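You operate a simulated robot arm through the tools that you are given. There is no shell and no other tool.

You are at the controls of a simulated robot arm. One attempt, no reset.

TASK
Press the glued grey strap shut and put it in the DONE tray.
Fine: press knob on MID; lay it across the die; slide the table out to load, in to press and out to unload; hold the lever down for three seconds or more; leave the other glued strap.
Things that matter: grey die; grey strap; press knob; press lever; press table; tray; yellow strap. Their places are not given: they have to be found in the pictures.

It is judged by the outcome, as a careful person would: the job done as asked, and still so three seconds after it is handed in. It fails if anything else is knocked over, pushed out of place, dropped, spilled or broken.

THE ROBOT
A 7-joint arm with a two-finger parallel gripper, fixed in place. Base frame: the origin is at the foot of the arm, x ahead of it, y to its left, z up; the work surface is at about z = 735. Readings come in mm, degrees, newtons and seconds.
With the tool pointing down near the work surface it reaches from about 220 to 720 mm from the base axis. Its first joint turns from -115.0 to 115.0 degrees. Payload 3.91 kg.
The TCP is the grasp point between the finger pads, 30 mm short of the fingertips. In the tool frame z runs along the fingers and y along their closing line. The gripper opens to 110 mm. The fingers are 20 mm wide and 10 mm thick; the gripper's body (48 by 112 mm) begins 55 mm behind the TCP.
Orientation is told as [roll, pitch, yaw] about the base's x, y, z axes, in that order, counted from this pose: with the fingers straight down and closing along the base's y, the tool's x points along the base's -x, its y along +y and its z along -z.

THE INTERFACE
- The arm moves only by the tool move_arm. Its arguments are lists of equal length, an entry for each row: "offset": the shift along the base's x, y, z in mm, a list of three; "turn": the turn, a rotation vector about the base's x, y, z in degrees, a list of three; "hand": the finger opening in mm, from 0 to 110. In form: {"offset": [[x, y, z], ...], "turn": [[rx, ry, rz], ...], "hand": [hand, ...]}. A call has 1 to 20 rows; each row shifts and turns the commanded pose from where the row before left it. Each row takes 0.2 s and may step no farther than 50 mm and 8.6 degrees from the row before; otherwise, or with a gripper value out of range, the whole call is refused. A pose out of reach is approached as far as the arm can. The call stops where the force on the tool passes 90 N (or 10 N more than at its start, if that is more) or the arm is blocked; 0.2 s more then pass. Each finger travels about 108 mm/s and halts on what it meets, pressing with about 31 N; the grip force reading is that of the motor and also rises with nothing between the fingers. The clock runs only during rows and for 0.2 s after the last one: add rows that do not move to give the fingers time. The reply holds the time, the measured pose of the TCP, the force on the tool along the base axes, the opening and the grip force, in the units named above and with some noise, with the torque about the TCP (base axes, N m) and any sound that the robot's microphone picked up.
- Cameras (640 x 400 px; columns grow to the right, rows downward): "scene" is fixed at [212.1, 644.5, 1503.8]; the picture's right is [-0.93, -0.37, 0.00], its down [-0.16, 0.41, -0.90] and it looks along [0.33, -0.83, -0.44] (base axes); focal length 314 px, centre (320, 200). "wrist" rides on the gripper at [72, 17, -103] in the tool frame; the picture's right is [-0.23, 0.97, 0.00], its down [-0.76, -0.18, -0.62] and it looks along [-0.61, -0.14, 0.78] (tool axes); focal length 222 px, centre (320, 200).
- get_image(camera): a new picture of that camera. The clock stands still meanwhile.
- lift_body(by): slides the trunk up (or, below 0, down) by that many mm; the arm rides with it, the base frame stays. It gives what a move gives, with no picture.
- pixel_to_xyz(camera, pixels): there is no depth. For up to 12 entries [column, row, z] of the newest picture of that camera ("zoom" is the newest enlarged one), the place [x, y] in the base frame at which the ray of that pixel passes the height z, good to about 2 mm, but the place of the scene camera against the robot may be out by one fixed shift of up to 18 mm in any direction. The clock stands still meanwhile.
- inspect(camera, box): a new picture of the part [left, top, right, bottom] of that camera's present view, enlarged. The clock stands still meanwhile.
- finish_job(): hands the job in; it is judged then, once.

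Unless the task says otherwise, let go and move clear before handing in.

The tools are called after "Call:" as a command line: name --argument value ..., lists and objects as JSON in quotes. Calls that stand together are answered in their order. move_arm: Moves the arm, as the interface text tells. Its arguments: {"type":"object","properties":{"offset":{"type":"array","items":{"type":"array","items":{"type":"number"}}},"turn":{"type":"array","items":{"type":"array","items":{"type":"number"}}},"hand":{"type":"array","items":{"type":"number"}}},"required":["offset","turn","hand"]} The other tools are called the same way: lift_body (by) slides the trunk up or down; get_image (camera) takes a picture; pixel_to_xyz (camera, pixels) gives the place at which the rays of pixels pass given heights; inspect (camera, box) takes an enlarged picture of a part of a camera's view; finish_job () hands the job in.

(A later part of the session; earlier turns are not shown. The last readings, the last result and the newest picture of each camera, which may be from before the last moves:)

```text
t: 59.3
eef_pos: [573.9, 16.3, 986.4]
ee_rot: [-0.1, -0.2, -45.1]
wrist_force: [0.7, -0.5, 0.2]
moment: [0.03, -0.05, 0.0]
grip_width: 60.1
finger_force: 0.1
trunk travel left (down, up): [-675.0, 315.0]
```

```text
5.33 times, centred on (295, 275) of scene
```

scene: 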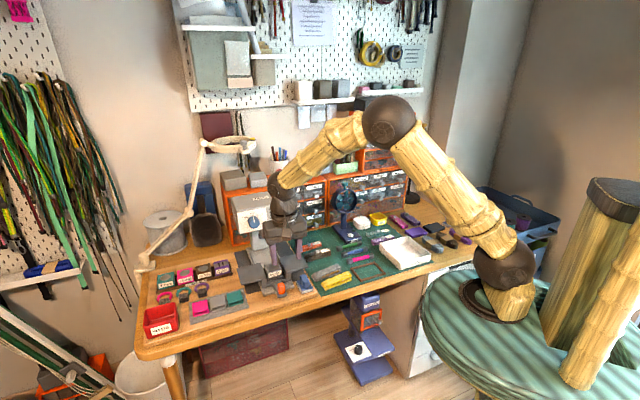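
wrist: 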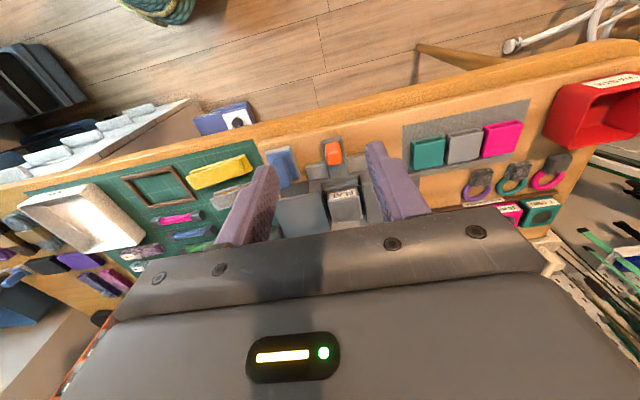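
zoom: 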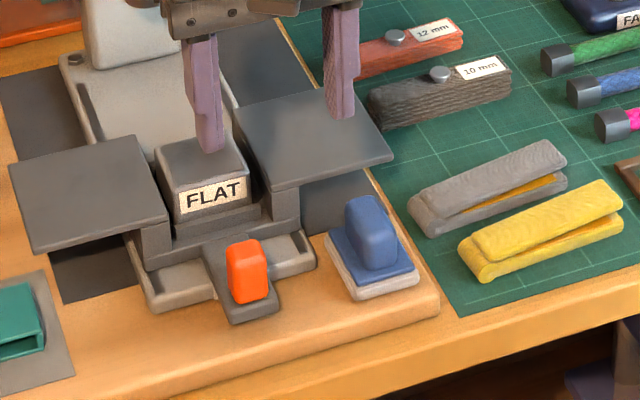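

I'll triangulate the die top's centre and the wing heights in this new position.

Call:
pixel_to_xyz --camera "wrist" --pixels '[[345.2, 209.5, 800], [345.2, 209.5, 810], [345.2, 209.5, 820], [343.1, 200.5, 810], [347, 221, 810], [280, 202, 800], [318, 193, 800]]'

Call:
pixel_to_xyz --camera "scene" --pixels '[[272.5, 268.4, 800], [272.5, 268.4, 810], [272.5, 268.4, 820], [346, 273, 745], [368.2, 267.5, 745], [313, 262, 755]]'

```text
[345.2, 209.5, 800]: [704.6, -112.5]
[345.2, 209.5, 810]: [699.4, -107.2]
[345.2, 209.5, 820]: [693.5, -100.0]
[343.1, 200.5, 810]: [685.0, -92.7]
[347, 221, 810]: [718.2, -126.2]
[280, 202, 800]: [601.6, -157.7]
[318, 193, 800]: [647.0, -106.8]
```

```text
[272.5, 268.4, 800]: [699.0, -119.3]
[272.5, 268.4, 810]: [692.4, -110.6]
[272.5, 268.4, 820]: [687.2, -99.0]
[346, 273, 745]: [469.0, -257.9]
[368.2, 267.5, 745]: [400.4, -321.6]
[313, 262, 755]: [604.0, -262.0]
```

The die top is near z≈805, centred at about (702,-109). Now for the strap: I'll rotate the tool to yaw +50° (fingers closing across the strap's width) while moving above the grey strap around (542,-218).

Call:
move_arm --offset '[[-2.7, -19.5, -5], [-2.7, -19.5, -5], [-2.7, -19.5, -5], [-2.7, -19.5, -5], [-2.7, -19.5, -5], [-2.7, -19.5, -5], [-2.7, -19.5, -8], [-2.7, -19.5, -8], [-2.7, -19.5, -10], [-2.7, -19.5, -10], [-2.7, -19.5, -10], [-2.7, -19.5, -10], [0, 0, 0]]' --turn '[[0, 0, 7.9], [0, 0, 7.9], [0, 0, 7.9], [0, 0, 7.9], [0, 0, 7.9], [0, 0, 7.9], [0, 0, 7.9], [0, 0, 7.9], [0, 0, 7.9], [0, 0, 7.9], [0, 0, 7.9], [0, 0, 7.9], [0, 0, 0]]' --hand '[60, 60, 60, 60, 60, 60, 60, 60, 60, 60, 60, 60, 60]'

Call:
get_image --camera "wrist"

Call:
get_image --camera "scene"

```text
t: 62.1
eef_pos: [543.2, -216.6, 898.3]
ee_rot: [0.0, -0.1, 49.9]
wrist_force: [0.4, 0.1, -1.9]
moment: [0.01, 0.02, 0.01]
grip_width: 60.1
finger_force: 0.0
trunk travel left (down, up): [-675.0, 315.0]
```

```text
taken
```

wrist: 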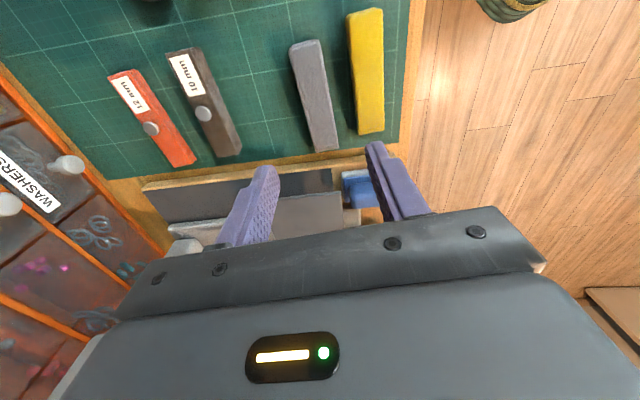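

```text
taken
```

scene: 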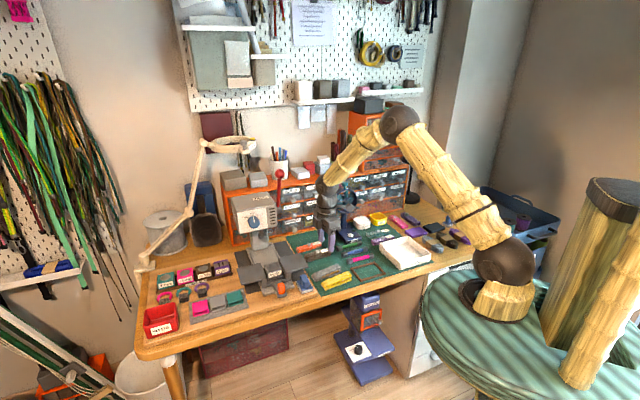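

The grey strap is clear at wrist (315,95), running nearly straight down the image. I'll zoom and get its edges.

Call:
inspect --camera "wrist" --box '[260, 20, 400, 160]'

Call:
inspect --camera "scene" --box '[295, 250, 365, 300]'

Call:
pixel_to_xyz --camera "wrist" --pixels '[[290, 47, 765], [319, 40, 765], [341, 148, 755], [316, 152, 755], [304, 44, 765], [328, 150, 755], [304, 44, 755], [316, 97, 758]]'

```text
2.86 times, centred on (330, 90) of wrist
```

zoom: 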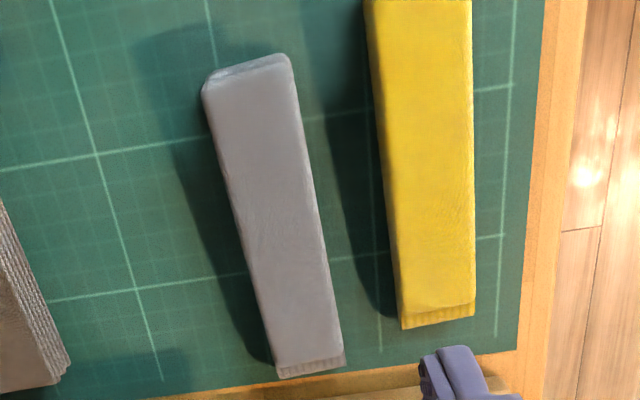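

```text
8.00 times, centred on (330, 275) of scene
```

zoom: 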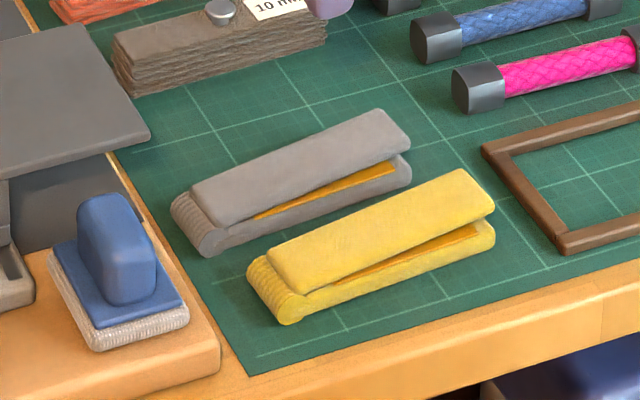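

```text
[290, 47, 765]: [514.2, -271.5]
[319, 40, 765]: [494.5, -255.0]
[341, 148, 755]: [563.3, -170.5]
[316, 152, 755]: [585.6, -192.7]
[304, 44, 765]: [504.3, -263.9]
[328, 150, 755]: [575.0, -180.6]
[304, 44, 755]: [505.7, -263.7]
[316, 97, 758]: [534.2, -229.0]
```

Strap axis is at 49.7°, matching the tool yaw; width about 27 mm. I'll verify the gap to the yellow strap before descending.

Call:
pixel_to_xyz --camera "wrist" --pixels '[[327.2, 90, 760], [354.5, 90, 750], [299.2, 90, 760], [340.5, 130, 757], [312, 130, 757], [361, 130, 750]]'

```text
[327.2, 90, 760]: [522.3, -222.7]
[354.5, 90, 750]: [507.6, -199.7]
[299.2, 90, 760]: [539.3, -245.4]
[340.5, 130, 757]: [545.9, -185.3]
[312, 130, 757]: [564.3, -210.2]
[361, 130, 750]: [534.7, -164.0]
```

The gap to the yellow strap is about 25 mm, so I'll descend with the fingers open just 42 mm, centred on the grey strap.

Call:
move_arm --offset '[[-3.5, -5.7, -20], [0, 0, -30], [0, 0, -30], [0, 0, -20], [0, 0, -10], [0, 0, 0]]' --turn '[[0, 0, 0], [0, 0, 0], [0, 0, 0], [0, 0, 0], [0, 0, 0], [0, 0, 0]]' --hand '[42, 42, 42, 42, 42, 42]'

Call:
get_image --camera "wrist"

Call:
inspect --camera "scene" --box '[295, 240, 365, 300]'

```text
t: 63.5
eef_pos: [540.5, -222.3, 789.3]
ee_rot: [-0.1, -0.2, 49.8]
wrist_force: [-0.7, 0.3, -0.4]
moment: [-0.01, 0.03, 0.03]
grip_width: 41.7
finger_force: 0.1
trunk travel left (down, up): [-675.0, 315.0]
```

```text
taken
```

wrist: 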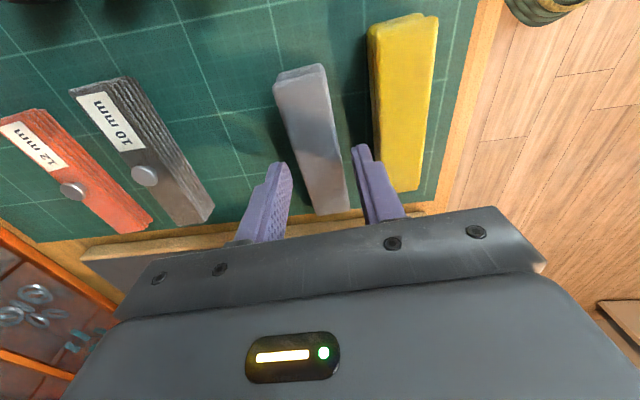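

```text
6.67 times, centred on (330, 270) of scene
```

zoom: 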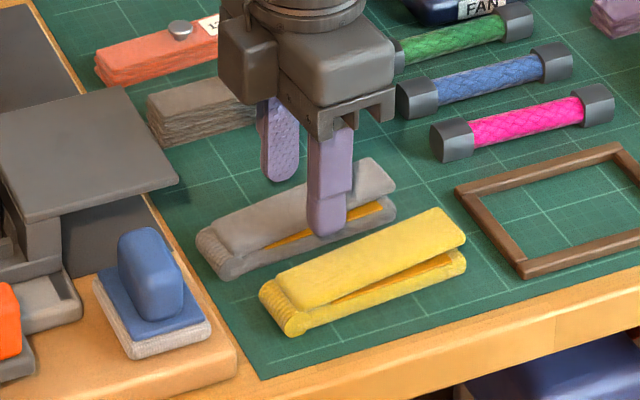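

The fingers straddle the strap with the yellow one untouched. I'll descend the last 19 mm and close.

Call:
move_arm --offset '[[0, 0, -10], [0, 0, -8.5], [0, 0, 0], [0, 0, 0], [0, 0, 0], [0, 0, 0]]' --turn '[[0, 0, 0], [0, 0, 0], [0, 0, 0], [0, 0, 0], [0, 0, 0], [0, 0, 0]]' --hand '[42, 42, 42, 20, 10, 10]'

Call:
inspect --camera "scene" --box '[295, 240, 365, 300]'

Call:
get_image --camera "wrist"

```text
t: 64.9
eef_pos: [540.2, -222.1, 770.8]
ee_rot: [-0.2, -0.1, 49.8]
wrist_force: [0.5, -0.2, 0.3]
moment: [0.03, -0.05, -0.06]
grip_width: 28.9
finger_force: 30.8
trunk travel left (down, up): [-675.0, 315.0]
```

```text
6.67 times, centred on (330, 270) of scene
```

zoom: 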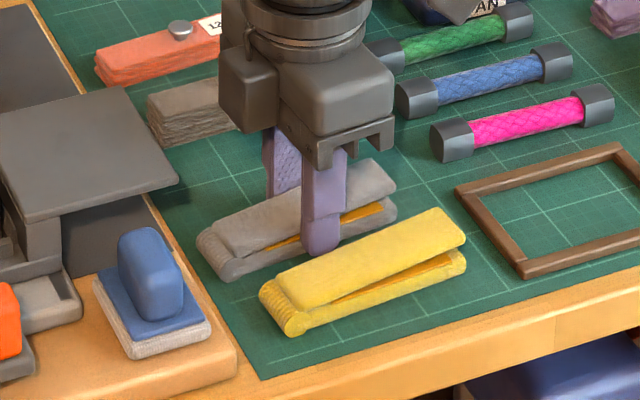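

```text
taken
```

wrist: 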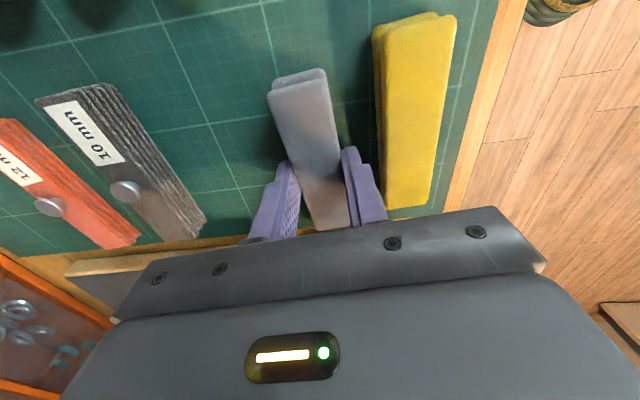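

The strap is held (28.9 mm). I'll lift it straight up, then carry it over toward the die, turning it 4° to line up with the table.

Call:
move_arm --offset '[[0, 0, 15], [0, 0, 35], [0, 0, 40], [0, 0, 40], [0, 0, 0]]' --turn '[[0, 0, 0], [0, 0, 0], [0, 0, 0], [0, 0, 0], [0, 0, 0]]' --hand '[10, 10, 10, 10, 10]'

Call:
get_image --camera "wrist"

Call:
get_image --camera "scene"

```text
t: 66.1
eef_pos: [539.7, -222.2, 902.0]
ee_rot: [-0.1, 0.0, 50.0]
wrist_force: [-1.0, -0.4, 0.1]
moment: [-0.02, 0.01, 0.0]
grip_width: 28.9
finger_force: 30.8
trunk travel left (down, up): [-675.0, 315.0]
```

```text
taken
```

wrist: 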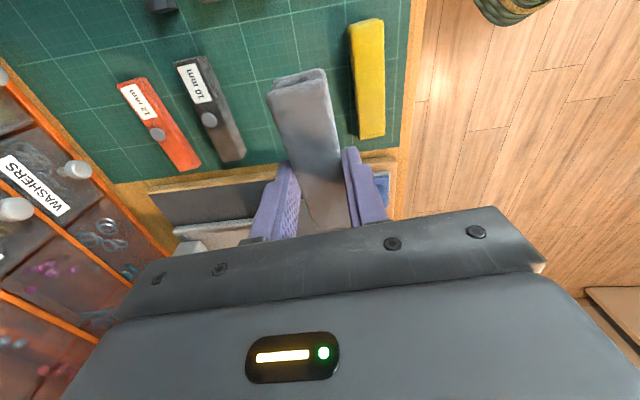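

```text
taken
```

scene: 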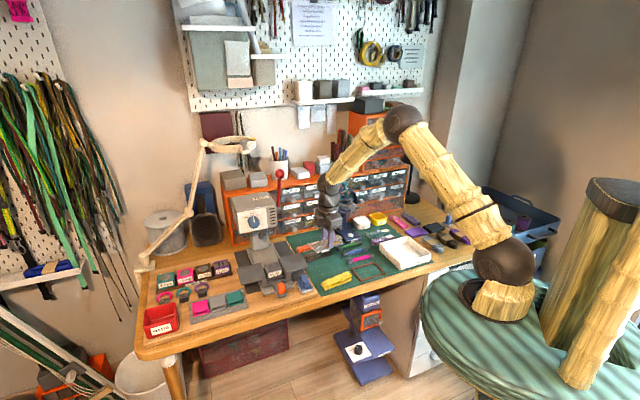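

The strap is firmly held. Carrying it over above the die now, staying in front of the knob.

Call:
move_arm --offset '[[31, 24, 0], [31, 24, 0], [31, 24, 0], [31, 24, 0], [30.5, 23.5, 0], [0, 0, 0], [0, 0, 0]]' --turn '[[0, 0, -1], [0, 0, -1], [0, 0, -1], [0, 0, -1], [0, 0, 0], [0, 0, 0], [0, 0, 0]]' --hand '[10, 10, 10, 10, 10, 10, 10]'

Call:
get_image --camera "wrist"

Call:
inspect --camera "scene" --box '[235, 215, 325, 305]'

```text
t: 67.7
eef_pos: [694.4, -102.8, 900.7]
ee_rot: [0.0, -0.1, 45.8]
wrist_force: [0.3, 0.2, -1.1]
moment: [0.0, 0.02, -0.02]
grip_width: 28.6
finger_force: 30.5
trunk travel left (down, up): [-675.0, 315.0]
```

```text
taken
```

wrist: 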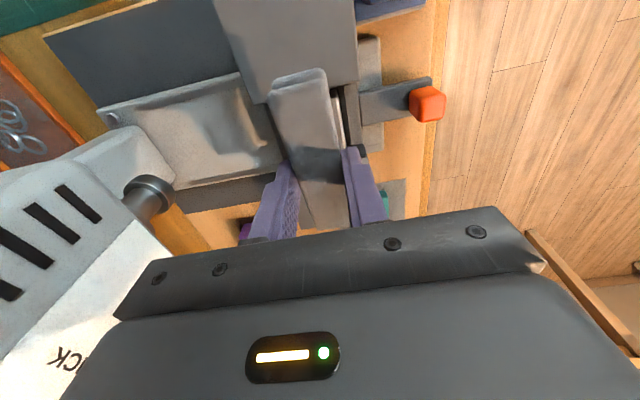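

```text
4.44 times, centred on (280, 260) of scene
```

zoom: 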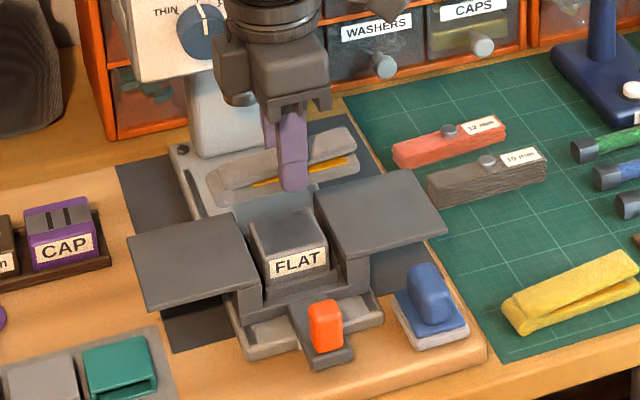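

The strap hovers above the table. I'll lower to about 15 mm above the die while moving 8 mm inward, then check alignment.

Call:
move_arm --offset '[[2.5, -2.5, -20], [2.5, -2.5, -20], [1, -1, -6], [0, 0, 0]]' --turn '[[0, 0, 0], [0, 0, 0], [0, 0, 0], [0, 0, 0]]' --hand '[10, 10, 10, 10]'

Call:
get_image --camera "wrist"

Call:
inspect --camera "scene" --box '[235, 215, 325, 305]'

Call:
inspect --camera "wrist" --box '[220, 20, 420, 240]'

```text
t: 68.7
eef_pos: [699.5, -108.2, 854.2]
ee_rot: [0.0, -0.1, 45.7]
wrist_force: [0.0, -0.1, -0.7]
moment: [0.0, 0.01, 0.0]
grip_width: 28.5
finger_force: 30.9
trunk travel left (down, up): [-675.0, 315.0]
```

```text
taken
```

wrist: 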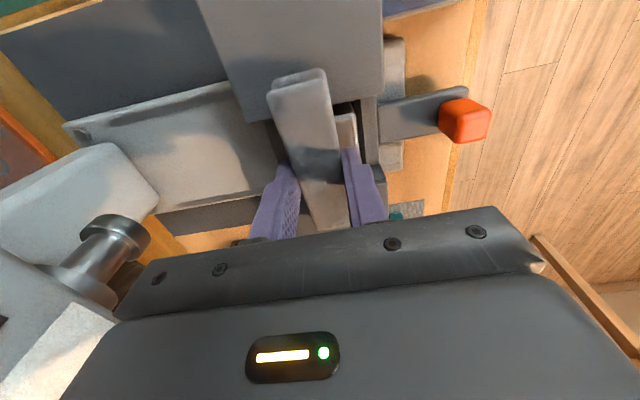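

```text
4.44 times, centred on (280, 260) of scene
```

zoom: 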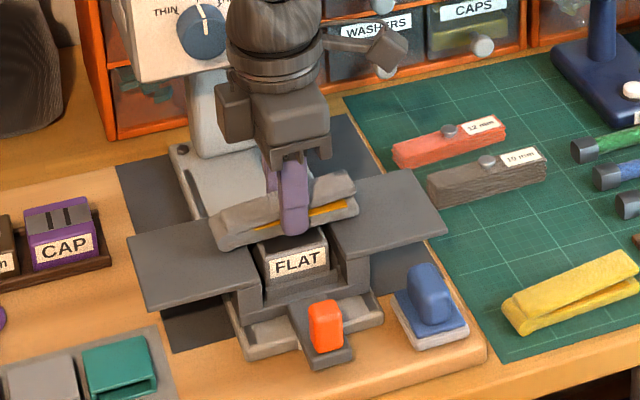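

```text
1.82 times, centred on (320, 130) of wrist
```

zoom: 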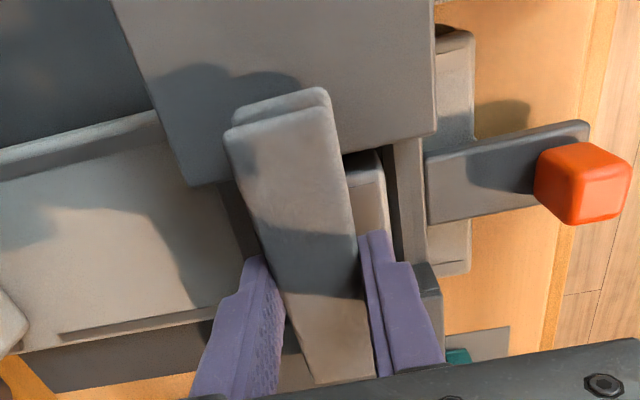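

The strap is just above the die; I'll check the visible die edge position relative to the strap.

Call:
pixel_to_xyz --camera "wrist" --pixels '[[357.5, 163, 805], [354, 145, 805], [339, 147, 805], [282, 97, 840], [325, 80, 835], [322, 206, 830]]'

Call:
inspect --camera "wrist" --box '[300, 100, 400, 200]'

```text
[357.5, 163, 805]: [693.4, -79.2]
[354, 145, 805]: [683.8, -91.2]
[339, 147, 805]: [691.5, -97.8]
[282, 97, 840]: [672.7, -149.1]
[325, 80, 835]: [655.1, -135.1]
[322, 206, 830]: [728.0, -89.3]
```

```text
4.00 times, centred on (350, 150) of wrist
```

zoom: 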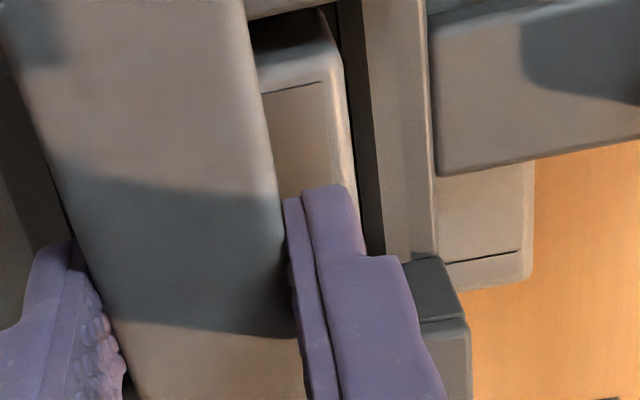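

Aligned: strap over die front-to-back (557–585 on a die spanning 550–597). I'll lower in small steps until it touches.

Call:
move_arm --offset '[[0, 0, -6], [0, 0, -3], [0, 0, -2], [0, 0, 0]]' --turn '[[0, 0, 0], [0, 0, 0], [0, 0, 0], [0, 0, 0]]' --hand '[10, 10, 10, 10]'

Call:
inspect --camera "scene" --box '[250, 235, 310, 285]'

```text
t: 69.7
eef_pos: [698.2, -109.3, 848.4]
ee_rot: [-0.4, -0.3, 45.8]
wrist_force: [0.2, -1.1, 28.5]
moment: [-0.03, 0.19, 0.02]
grip_width: 28.9
finger_force: 31.5
trunk travel left (down, up): [-675.0, 315.0]
```

```text
8.00 times, centred on (280, 260) of scene
```

zoom: 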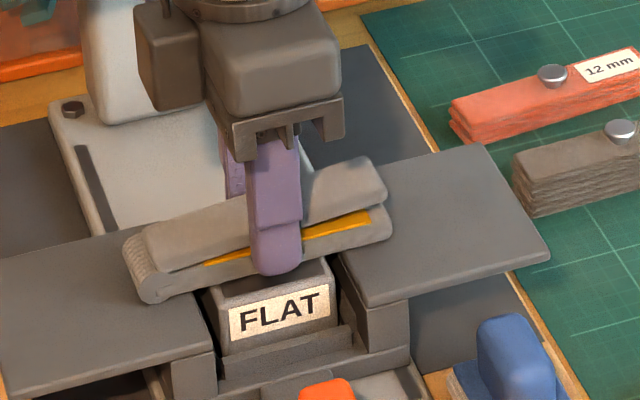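

Contact at 28 N: strap is on the die. I'll ease up 2 mm and open the fingers slowly, then rise.

Call:
move_arm --offset '[[0, 0, 2], [0, 0, 0], [0, 0, 0], [0, 0, 0], [0, 0, 0]]' --turn '[[0, 0, 0], [0, 0, 0], [0, 0, 0], [0, 0, 0], [0, 0, 0]]' --hand '[10, 32, 38, 46, 46]'

Call:
move_arm --offset '[[0, 0, 10], [-3, 3, 30], [-6, 6, 40], [-20, 10, 40], [0, 0, 0]]' --turn '[[0, 0, 0], [0, 0, 0], [0, 0, 0], [0, 0, 0], [0, 0, 0]]' --hand '[46, 46, 46, 46, 46]'

Call:
inspect --camera "scene" --box '[235, 215, 325, 305]'

Call:
get_image --camera "wrist"

```text
t: 70.9
eef_pos: [700.3, -109.2, 844.8]
ee_rot: [0.1, 0.0, 45.7]
wrist_force: [-0.6, 0.2, 0.3]
moment: [0.03, 0.0, 0.0]
grip_width: 45.9
finger_force: 0.0
trunk travel left (down, up): [-675.0, 315.0]
```

```text
t: 72.1
eef_pos: [672.2, -90.6, 965.9]
ee_rot: [0.0, -0.2, 45.8]
wrist_force: [-0.4, 0.3, 0.0]
moment: [0.01, -0.01, 0.0]
grip_width: 45.9
finger_force: 0.1
trunk travel left (down, up): [-675.0, 315.0]
```

```text
4.44 times, centred on (280, 260) of scene
```

zoom: 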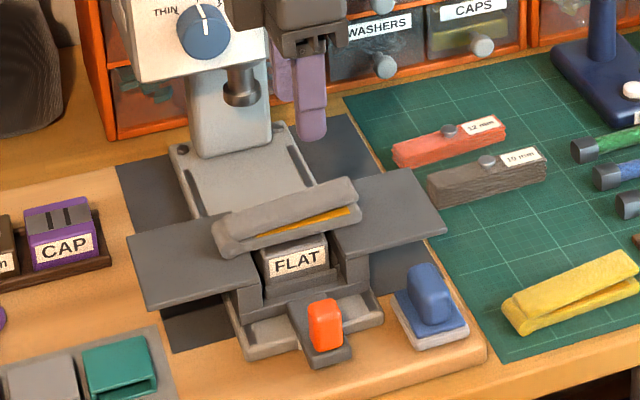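

```text
taken
```

wrist: 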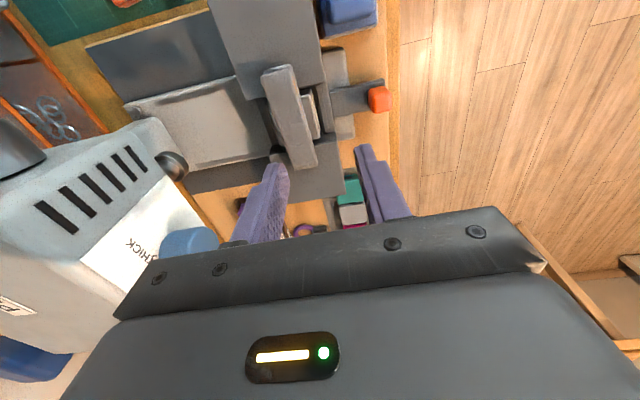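

The strap lies across the die. I'll check how it is centred from the wrist view.

Call:
inspect --camera "wrist" --box '[230, 40, 400, 210]'

```text
2.35 times, centred on (315, 125) of wrist
```

zoom: 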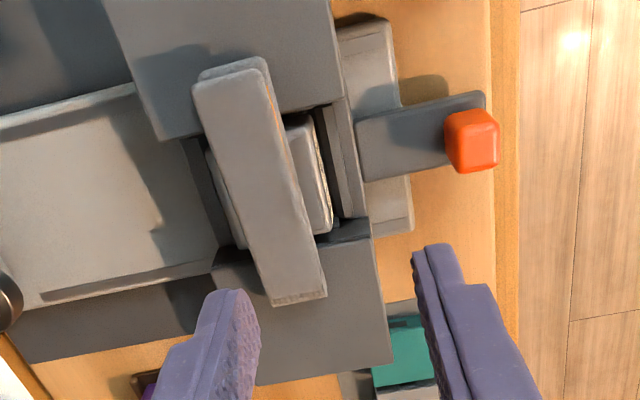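

The strap is centred on the die with die visible on both sides. Now I'll turn the tool back to yaw -45° with the 25° tilt, retreating from the head, to grip the handle and push the table in.

Call:
move_arm --offset '[[-6.4, 7.6, 0], [-6.4, 7.6, 0], [-6.4, 7.6, 0], [-6.4, 7.6, 0], [-6.4, 7.6, 0], [-6.4, 7.6, 0], [-6.4, 7.6, 0], [-6.4, 7.6, 0], [-6.4, 7.6, 0], [-6.4, 7.6, 0], [-6.4, 7.6, 0], [0, 0, -20], [0, 0, -20], [0, 0, -20], [0, 0, 0]]' --turn '[[0, 0, -8.25], [0, 0, -8.25], [0, 0, -8.25], [0, 0, -8.25], [0, 0, -8.25], [0, 0, -8.25], [0, 0, -8.25], [0, 0, -8.25], [0, 0, -8.25], [0, 0, -8.25], [0, 0, -8.25], [-5.9, -5.9, 0], [-5.9, -5.9, 0], [-5.9, -5.9, 0], [0, 0, 0]]' --hand '[60, 60, 60, 60, 60, 60, 60, 60, 60, 60, 60, 60, 60, 60, 60]'

Call:
get_image --camera "wrist"

```text
t: 75.3
eef_pos: [601.5, -7.5, 904.8]
ee_rot: [0.0, -25.3, -45.0]
wrist_force: [0.1, 0.6, 0.0]
moment: [-0.01, 0.01, -0.01]
grip_width: 60.0
finger_force: 0.0
trunk travel left (down, up): [-675.0, 315.0]
```

```text
taken
```

wrist: 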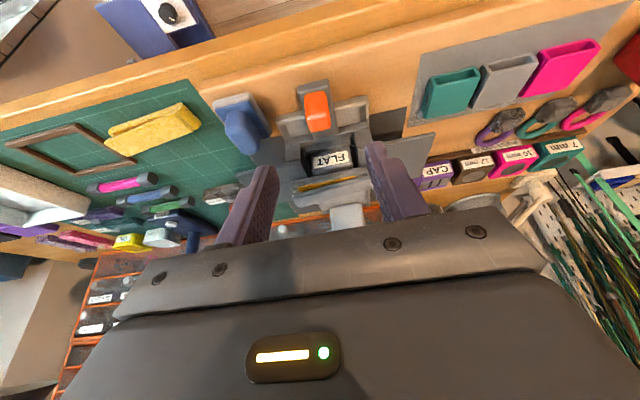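

The handle is at wrist (316,105), centred. I'll descend around it and grip it again.

Call:
move_arm --offset '[[8, -8, -25], [8, -8, -25], [7, -7, -25], [6, -6, -24], [0, 0, 0], [0, 0, 0], [0, 0, 0], [0, 0, 0]]' --turn '[[0, 0, 0], [0, 0, 0], [0, 0, 0], [0, 0, 0], [0, 0, 0], [0, 0, 0], [0, 0, 0], [0, 0, 0]]' --hand '[60, 60, 60, 60, 60, 30, 10, 10]'

Call:
get_image --camera "wrist"

```text
t: 77.1
eef_pos: [629.4, -35.3, 805.6]
ee_rot: [-0.2, -25.2, -44.9]
wrist_force: [-1.2, -0.5, -0.4]
moment: [0.21, -0.15, -0.16]
grip_width: 31.4
finger_force: 44.6
trunk travel left (down, up): [-675.0, 315.0]
```

```text
taken
```

wrist: 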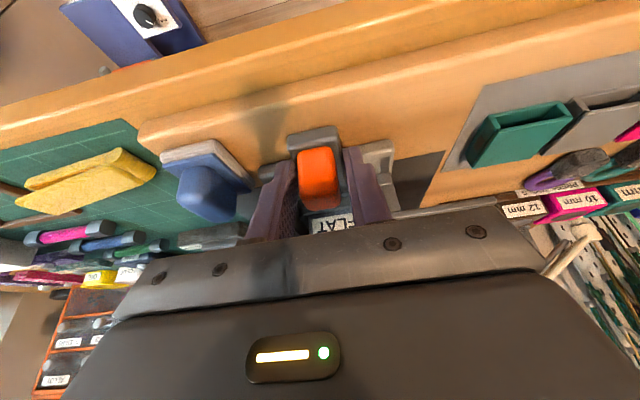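

Handle gripped. Pushing the table in smoothly, about 8 mm per step, then checking the strap.

Call:
move_arm --offset '[[3, -3, 0], [5, -5, 0], [6, -6, 0], [6, -6, 0], [6, -6, 0], [6, -6, 0], [6, -6, 0], [6, -6, 0], [6, -6, 0], [6, -6, 0], [4, -4, 0], [0, 0, 0]]' --turn '[[0, 0, 0], [0, 0, 0], [0, 0, 0], [0, 0, 0], [0, 0, 0], [0, 0, 0], [0, 0, 0], [0, 0, 0], [0, 0, 0], [0, 0, 0], [0, 0, 0], [0, 0, 0]]' --hand '[10, 10, 10, 10, 10, 10, 10, 10, 10, 10, 10, 10]'

Call:
inspect --camera "scene" --box '[235, 205, 315, 295]'

```text
t: 79.7
eef_pos: [690.4, -94.7, 806.8]
ee_rot: [-0.2, -25.2, -44.9]
wrist_force: [0.7, 1.2, -1.3]
moment: [0.54, 0.35, -0.45]
grip_width: 31.6
finger_force: 44.9
trunk travel left (down, up): [-675.0, 315.0]
```

```text
4.44 times, centred on (275, 250) of scene
```

zoom: 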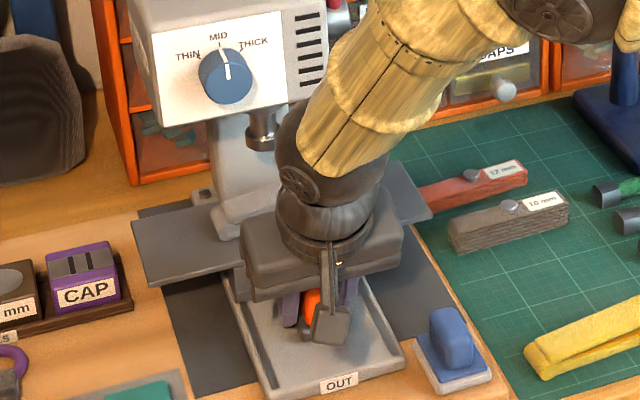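

On track at half way. Continuing the push to the IN end, watching the force.

Call:
move_arm --offset '[[5, -5, 0], [6, -6, 0], [6, -6, 0], [6, -6, 0], [5, -5, 0], [3, -3, 0], [2, -2, 0], [0, 0, 0]]' --turn '[[0, 0, 0], [0, 0, 0], [0, 0, 0], [0, 0, 0], [0, 0, 0], [0, 0, 0], [0, 0, 0], [0, 0, 0]]' --hand '[10, 10, 10, 10, 10, 10, 10, 10]'

Call:
inspect --camera "scene" --box '[235, 205, 315, 295]'

```text
t: 81.5
eef_pos: [721.6, -126.3, 805.7]
ee_rot: [-0.2, -25.0, -44.9]
wrist_force: [-15.4, 10.0, 0.7]
moment: [0.47, 0.53, -0.47]
grip_width: 31.2
finger_force: 45.1
trunk travel left (down, up): [-675.0, 315.0]
```

```text
4.44 times, centred on (275, 250) of scene
```

zoom: 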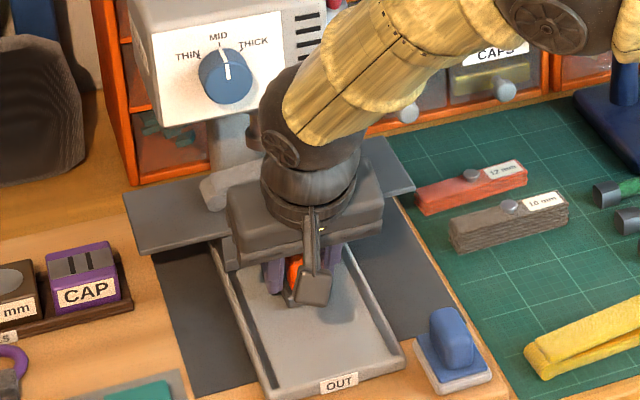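

An 18 N reaction suggests the IN stop. I'll push 4 mm more to confirm it's seated.

Call:
move_arm --offset '[[1.5, -1.5, 0], [1.5, -1.5, 0], [0, 0, 0]]' --turn '[[0, 0, 0], [0, 0, 0], [0, 0, 0]]' --hand '[10, 10, 10]'

Call:
move_arm --offset '[[0, 0, 0], [0, 0, 0], [0, 0, 15], [-10, 10, 30], [-20, 20, 40], [-20, 20, 40], [0, 0, 0]]' --turn '[[0, 0, 0], [0, 0, 0], [0, 0, 0], [0, 0, 0], [0, 0, 0], [0, 0, 0], [0, 0, 0]]' --hand '[50, 60, 60, 60, 60, 60, 60]'

Call:
get_image --camera "wrist"

Call:
inspect --camera "scene" --box '[235, 205, 315, 295]'

```text
t: 82.3
eef_pos: [721.6, -126.8, 806.7]
ee_rot: [-0.2, -24.7, -44.8]
wrist_force: [-35.8, 27.3, -0.5]
moment: [0.79, 0.87, -0.66]
grip_width: 31.4
finger_force: 44.9
trunk travel left (down, up): [-675.0, 315.0]
```

```text
t: 83.9
eef_pos: [676.4, -81.8, 931.1]
ee_rot: [-0.1, -25.2, -44.9]
wrist_force: [0.1, -0.7, 0.1]
moment: [0.0, 0.0, 0.01]
grip_width: 59.9
finger_force: 0.1
trunk travel left (down, up): [-675.0, 315.0]
```

```text
taken
```

wrist: 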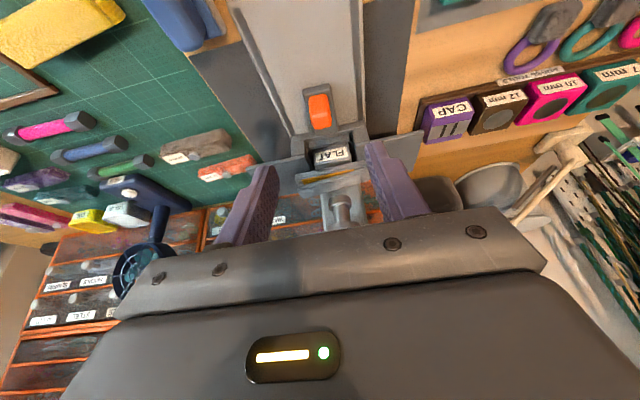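

```text
4.44 times, centred on (275, 250) of scene
```

zoom: 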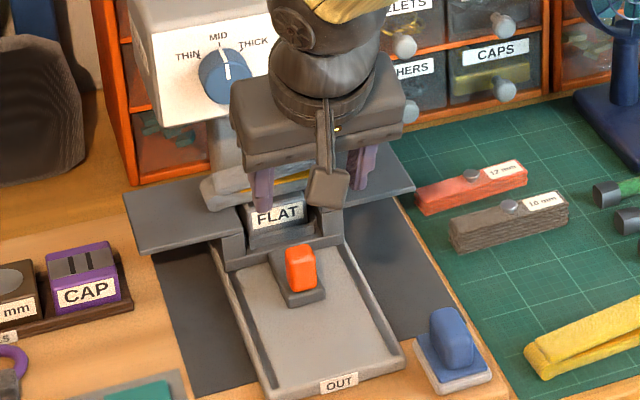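

The table is IN (46 N on the stop with no motion), the knob is at MID and the strap is on the die under the ram. Now the lever: I'll rise in front of the press and move to a viewpoint near the red ball.

Call:
move_arm --offset '[[0, 0, 40], [0, 0, 45], [0, 0, 45], [0, 0, 45], [0, 0, 45], [0, 0, 45], [-1.3, -31, 4], [-1.3, -31, 0], [-1.3, -31, 0], [0, 0, 0]]' --turn '[[0, 0, 0], [0, 0, 0], [0, 0, 0], [0, 0, 0], [0, 0, 0], [0, 0, 0], [0, 0, 0], [0, 0, 0], [0, 0, 0], [0, 0, 0]]' --hand '[60, 60, 60, 60, 60, 60, 60, 60, 60, 60]'

Call:
get_image --camera "wrist"

Call:
get_image --camera "scene"

```text
t: 86.1
eef_pos: [672.3, -172.9, 1199.7]
ee_rot: [-0.1, -25.2, -44.8]
wrist_force: [0.5, 0.4, -0.2]
moment: [0.01, 0.02, -0.02]
grip_width: 60.2
finger_force: 0.1
trunk travel left (down, up): [-675.0, 315.0]
```

```text
taken
```

wrist: 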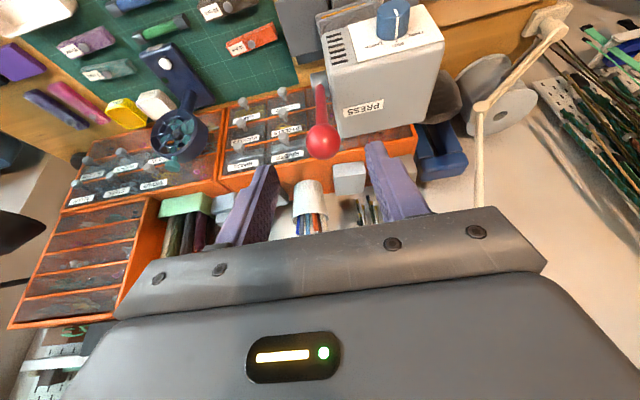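

```text
taken
```

scene: 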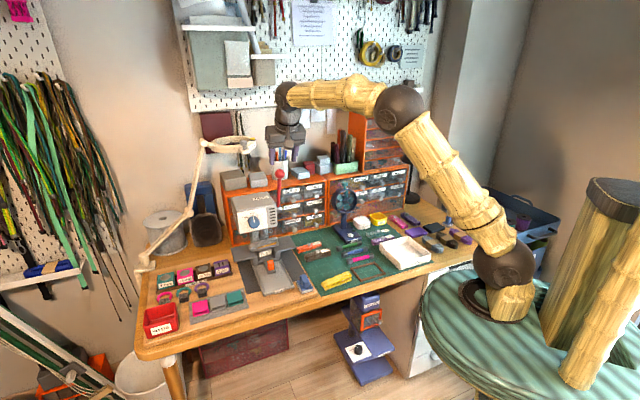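

The ball is at wrist (322,140), matching my estimate (about n=651, z=1118), with the pivot below-behind it. I'll descend so the fingers straddle the ball.

Call:
move_arm --offset '[[9, -9, -18], [9, -9, -18], [8, -8, -16], [7.4, -7.4, -16], [0, 0, 0]]' --turn '[[0, 0, 0], [0, 0, 0], [0, 0, 0], [0, 0, 0], [0, 0, 0]]' --hand '[64, 64, 64, 64, 64]'

Call:
get_image --camera "wrist"

Call:
inspect --camera "scene" --box '[240, 130, 320, 210]'

```text
t: 87.3
eef_pos: [705.8, -208.4, 1133.2]
ee_rot: [-0.1, -25.2, -44.9]
wrist_force: [-0.1, 0.7, -0.1]
moment: [0.01, -0.06, 0.01]
grip_width: 63.9
finger_force: 0.1
trunk travel left (down, up): [-675.0, 315.0]
```

```text
taken
```

wrist: 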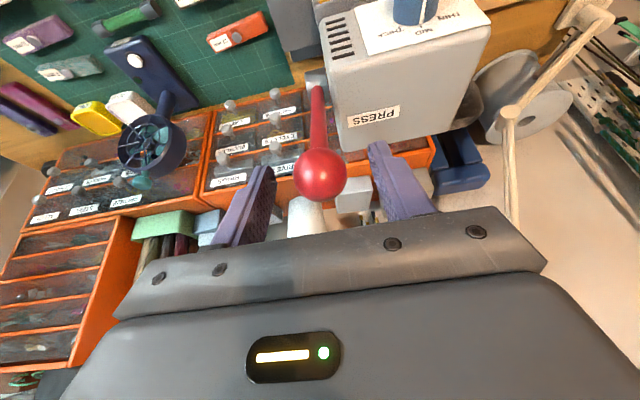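

```text
5.00 times, centred on (280, 170) of scene
```

zoom: 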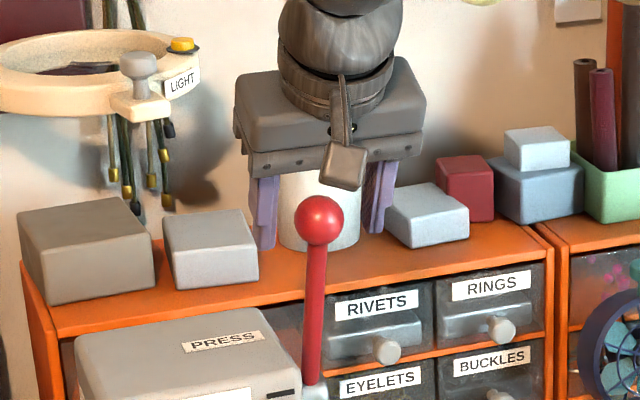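

The ball lies exactly on the grasp line between the fingers. Closing on it.

Call:
move_arm --offset '[[0, 0, 0], [0, 0, 0], [0, 0, 0], [0, 0, 0]]' --turn '[[0, 0, 0], [0, 0, 0], [0, 0, 0], [0, 0, 0]]' --hand '[40, 20, 10, 10]'

Call:
get_image --camera "wrist"

```text
t: 88.3
eef_pos: [706.2, -207.8, 1132.3]
ee_rot: [-0.1, -25.2, -44.9]
wrist_force: [0.4, 0.9, -0.4]
moment: [-0.01, -0.08, -0.02]
grip_width: 32.9
finger_force: 45.0
trunk travel left (down, up): [-675.0, 315.0]
```

```text
taken
```

wrist: 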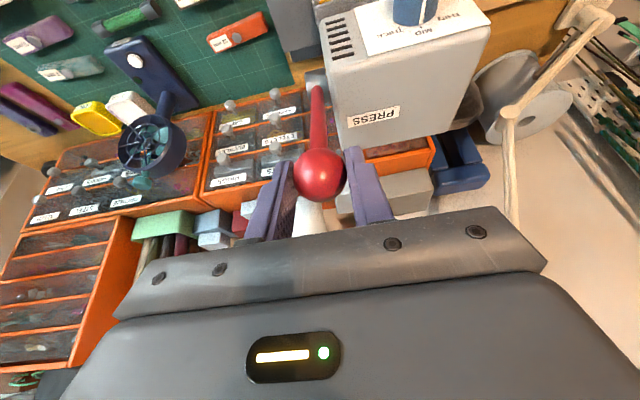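

The ball is gripped at its full diameter (32.9 mm), centred with no side force. I'll start pulling it forward and slightly down along its arc, reading forces.

Call:
move_arm --offset '[[-3.9, 3.9, -1.4], [-5, 5, -2.4], [0, 0, 0]]' --turn '[[0, 0, 0], [0, 0, 0], [0, 0, 0]]' --hand '[0, 0, 0]'

```text
t: 89.1
eef_pos: [698.1, -200.1, 1127.0]
ee_rot: [-0.1, -25.1, -44.9]
wrist_force: [8.7, -5.8, -1.8]
moment: [-0.89, -0.98, 0.01]
grip_width: 33.0
finger_force: 45.1
trunk travel left (down, up): [-675.0, 315.0]
```

Resistance is only about 10 N and the ball follows. Continuing along the arc.

Call:
move_arm --offset '[[-10.9, 10.9, -5.9], [-10.4, 10.4, -7.9], [0, 0, 0]]' --turn '[[0, 0, 0], [0, 0, 0], [0, 0, 0]]' --hand '[0, 0, 0]'

Call:
inspect --camera "scene" --box '[225, 150, 325, 270]'

```text
t: 89.9
eef_pos: [677.4, -179.9, 1113.2]
ee_rot: [-0.2, -25.1, -44.9]
wrist_force: [11.7, -7.5, -4.7]
moment: [-0.81, -0.82, 0.12]
grip_width: 33.1
finger_force: 44.4
trunk travel left (down, up): [-675.0, 315.0]
```

```text
3.33 times, centred on (275, 210) of scene
```

zoom: 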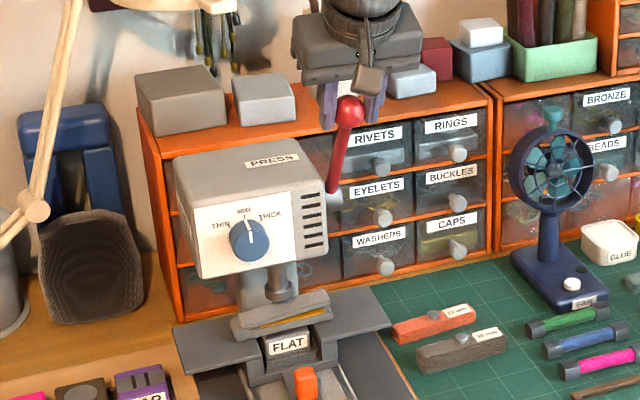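

The lever swings forward with the hand as expected. Continuing down the arc.

Call:
move_arm --offset '[[-10.1, 10.1, -10.1], [-8.6, 8.6, -11.1], [-7.6, 7.6, -12.5], [0, 0, 0]]' --turn '[[0, 0, 0], [0, 0, 0], [0, 0, 0], [0, 0, 0]]' --hand '[0, 0, 0, 0]'

Call:
inspect --camera "scene" --box '[225, 150, 325, 270]'

```text
t: 90.9
eef_pos: [649.8, -151.5, 1081.0]
ee_rot: [0.0, -25.2, -44.9]
wrist_force: [9.9, -7.1, 5.2]
moment: [-1.01, -1.09, 0.06]
grip_width: 33.1
finger_force: 45.4
trunk travel left (down, up): [-675.0, 315.0]
```

```text
3.33 times, centred on (275, 210) of scene
```

zoom: 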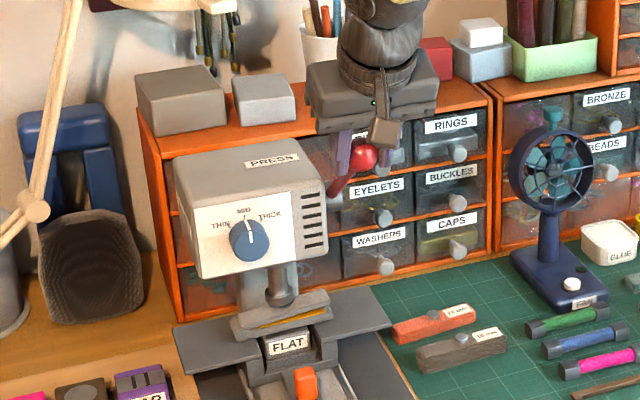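

The ram is coming down onto the strap. Continuing; I expect rising resistance.

Call:
move_arm --offset '[[-6.6, 6.6, -14], [-5.3, 5.3, -15], [-4, 4, -15.9], [0, 0, 0]]' --turn '[[0, 0, 0], [0, 0, 0], [0, 0, 0], [0, 0, 0]]' --hand '[0, 0, 0, 0]'

Call:
inspect --camera "scene" --box '[225, 150, 325, 270]'

```text
t: 91.9
eef_pos: [632.0, -133.1, 1038.6]
ee_rot: [-0.2, -25.2, -44.9]
wrist_force: [-4.8, 5.5, 14.1]
moment: [-0.7, -0.7, 0.08]
grip_width: 33.0
finger_force: 44.8
trunk travel left (down, up): [-675.0, 315.0]
```

```text
3.33 times, centred on (275, 210) of scene
```

zoom: 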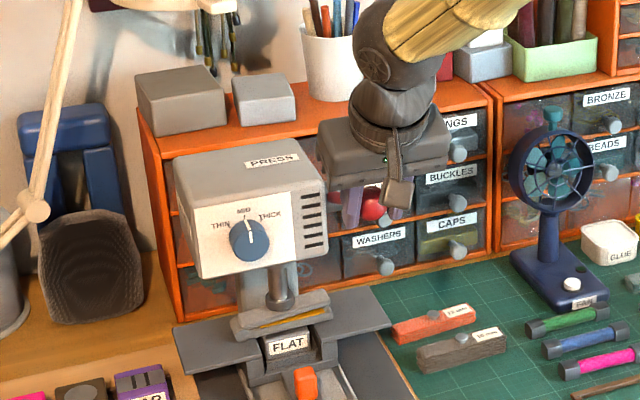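

Forces remain low (14 N up). The ram is near the strap; I'll continue downward with small steps.

Call:
move_arm --offset '[[-3.8, 3.8, -12], [-2.5, 2.5, -12], [0, 0, 0]]' --turn '[[0, 0, 0], [0, 0, 0], [0, 0, 0]]' --hand '[0, 0, 0]'

Call:
inspect --camera "scene" --box '[240, 190, 320, 280]'

```text
t: 92.7
eef_pos: [626.6, -129.0, 1012.8]
ee_rot: [0.0, -25.2, -44.9]
wrist_force: [-0.1, 4.8, 12.8]
moment: [-0.71, -0.84, 0.02]
grip_width: 33.0
finger_force: 44.7
trunk travel left (down, up): [-675.0, 315.0]
```

```text
4.44 times, centred on (280, 235) of scene
```

zoom: 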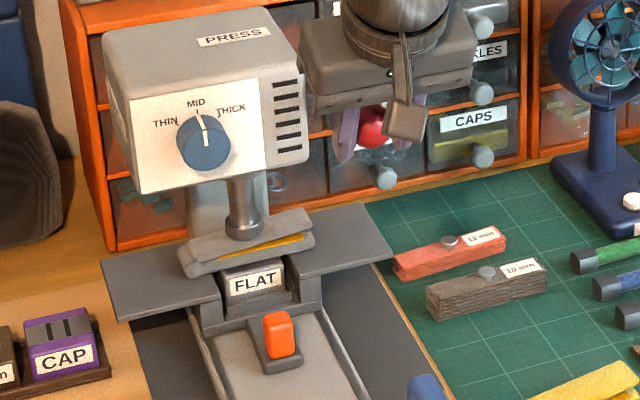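

The ram now touches the strap's top. Continuing down in small steps until it closes.

Call:
move_arm --offset '[[-1, 1, -8], [0, 0, -8], [0, 0, -8], [0, 0, 0]]' --turn '[[0, 0, 0], [0, 0, 0], [0, 0, 0], [0, 0, 0]]' --hand '[0, 0, 0, 0]'

Call:
inspect --camera "scene" --box '[240, 190, 320, 280]'

```text
t: 93.7
eef_pos: [624.2, -126.6, 989.4]
ee_rot: [-0.1, -25.2, -44.8]
wrist_force: [-7.9, 12.1, 14.5]
moment: [-0.57, -0.67, 0.15]
grip_width: 32.9
finger_force: 44.9
trunk travel left (down, up): [-675.0, 315.0]
```

```text
4.44 times, centred on (280, 235) of scene
```

zoom: 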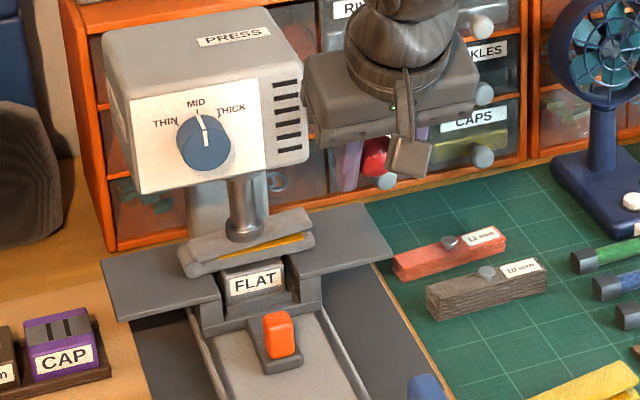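

Still low resistance (15–20 N). Continuing downward, easing slightly outward as the force indicates.

Call:
move_arm --offset '[[-1, 1, -8], [0, 0, -8], [0, 0, -8], [0, 0, 0]]' --turn '[[0, 0, 0], [0, 0, 0], [0, 0, 0], [0, 0, 0]]' --hand '[0, 0, 0, 0]'

Call:
inspect --camera "scene" --box '[240, 190, 320, 280]'

Call:
get_image --camera "wrist"

```text
t: 94.7
eef_pos: [624.7, -125.8, 969.0]
ee_rot: [0.3, -25.6, -45.1]
wrist_force: [3.1, 5.8, 37.5]
moment: [-0.29, -0.35, 0.04]
grip_width: 33.3
finger_force: 45.2
trunk travel left (down, up): [-675.0, 315.0]
```

```text
4.44 times, centred on (280, 235) of scene
```

zoom: 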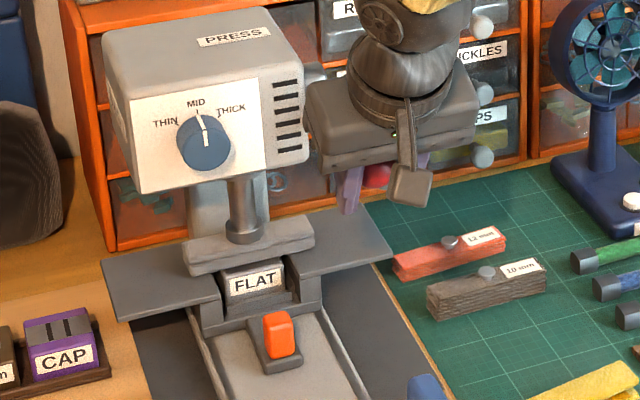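

```text
taken
```

wrist: 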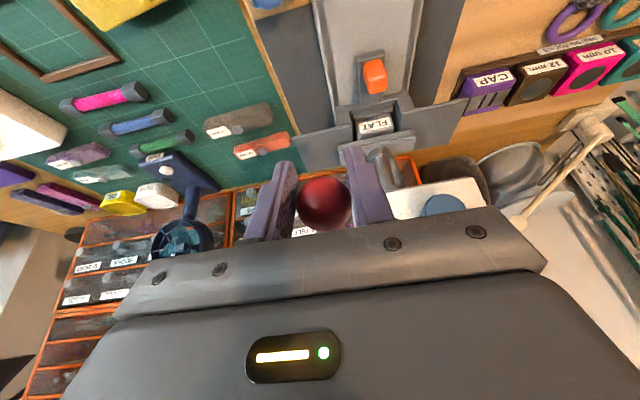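

The strap has closed flat and the upward force rose to 37 N: the lever is at its lower end. I'll press 3 mm more and hold for over four seconds.

Call:
move_arm --offset '[[0, 0, -3], [0, 0, 0], [0, 0, 0], [0, 0, 0], [0, 0, 0], [0, 0, 0], [0, 0, 0], [0, 0, 0], [0, 0, 0], [0, 0, 0], [0, 0, 0], [0, 0, 0], [0, 0, 0], [0, 0, 0], [0, 0, 0], [0, 0, 0], [0, 0, 0], [0, 0, 0], [0, 0, 0], [0, 0, 0]]' --turn '[[0, 0, 0], [0, 0, 0], [0, 0, 0], [0, 0, 0], [0, 0, 0], [0, 0, 0], [0, 0, 0], [0, 0, 0], [0, 0, 0], [0, 0, 0], [0, 0, 0], [0, 0, 0], [0, 0, 0], [0, 0, 0], [0, 0, 0], [0, 0, 0], [0, 0, 0], [0, 0, 0], [0, 0, 0], [0, 0, 0]]' --hand '[0, 0, 0, 0, 0, 0, 0, 0, 0, 0, 0, 0, 0, 0, 0, 0, 0, 0, 0, 0]'

Call:
inspect --camera "scene" --box '[240, 190, 320, 280]'

```text
t: 98.9
eef_pos: [622.1, -123.9, 965.4]
ee_rot: [0.0, -25.5, -45.0]
wrist_force: [-25.7, 24.1, 22.6]
moment: [-2.01, -2.2, 0.0]
grip_width: 0.1
finger_force: 37.8
trunk travel left (down, up): [-675.0, 315.0]
```

```text
4.44 times, centred on (280, 235) of scene
```

zoom: 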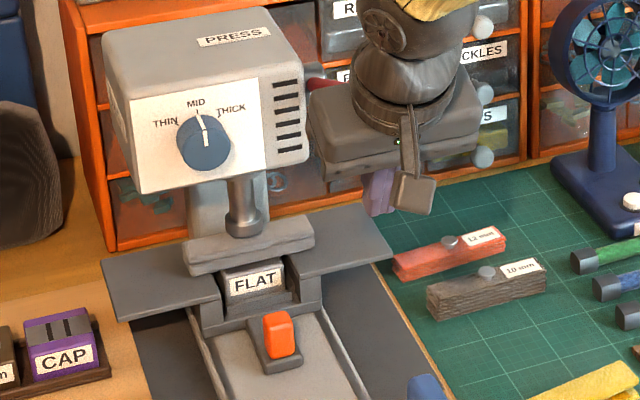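

The ball slipped out of the fingers (grip width 0.1) and the lever is rising behind the hand. I'll look to see where it is before pressing it again.

Call:
get_image --camera "wrist"

Call:
inspect --camera "scene" --box '[265, 180, 325, 250]'

```text
taken
```

wrist: 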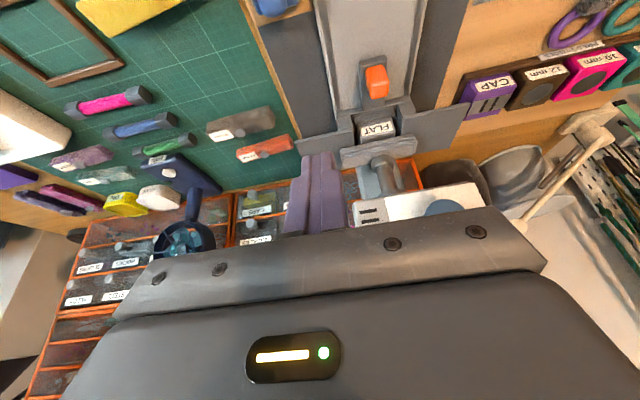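

```text
5.71 times, centred on (295, 215) of scene
```

zoom: 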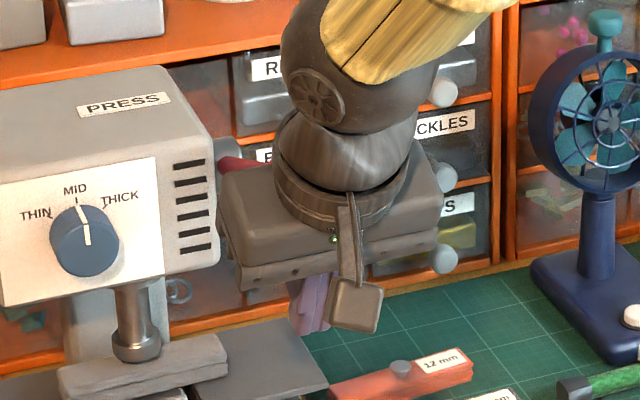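

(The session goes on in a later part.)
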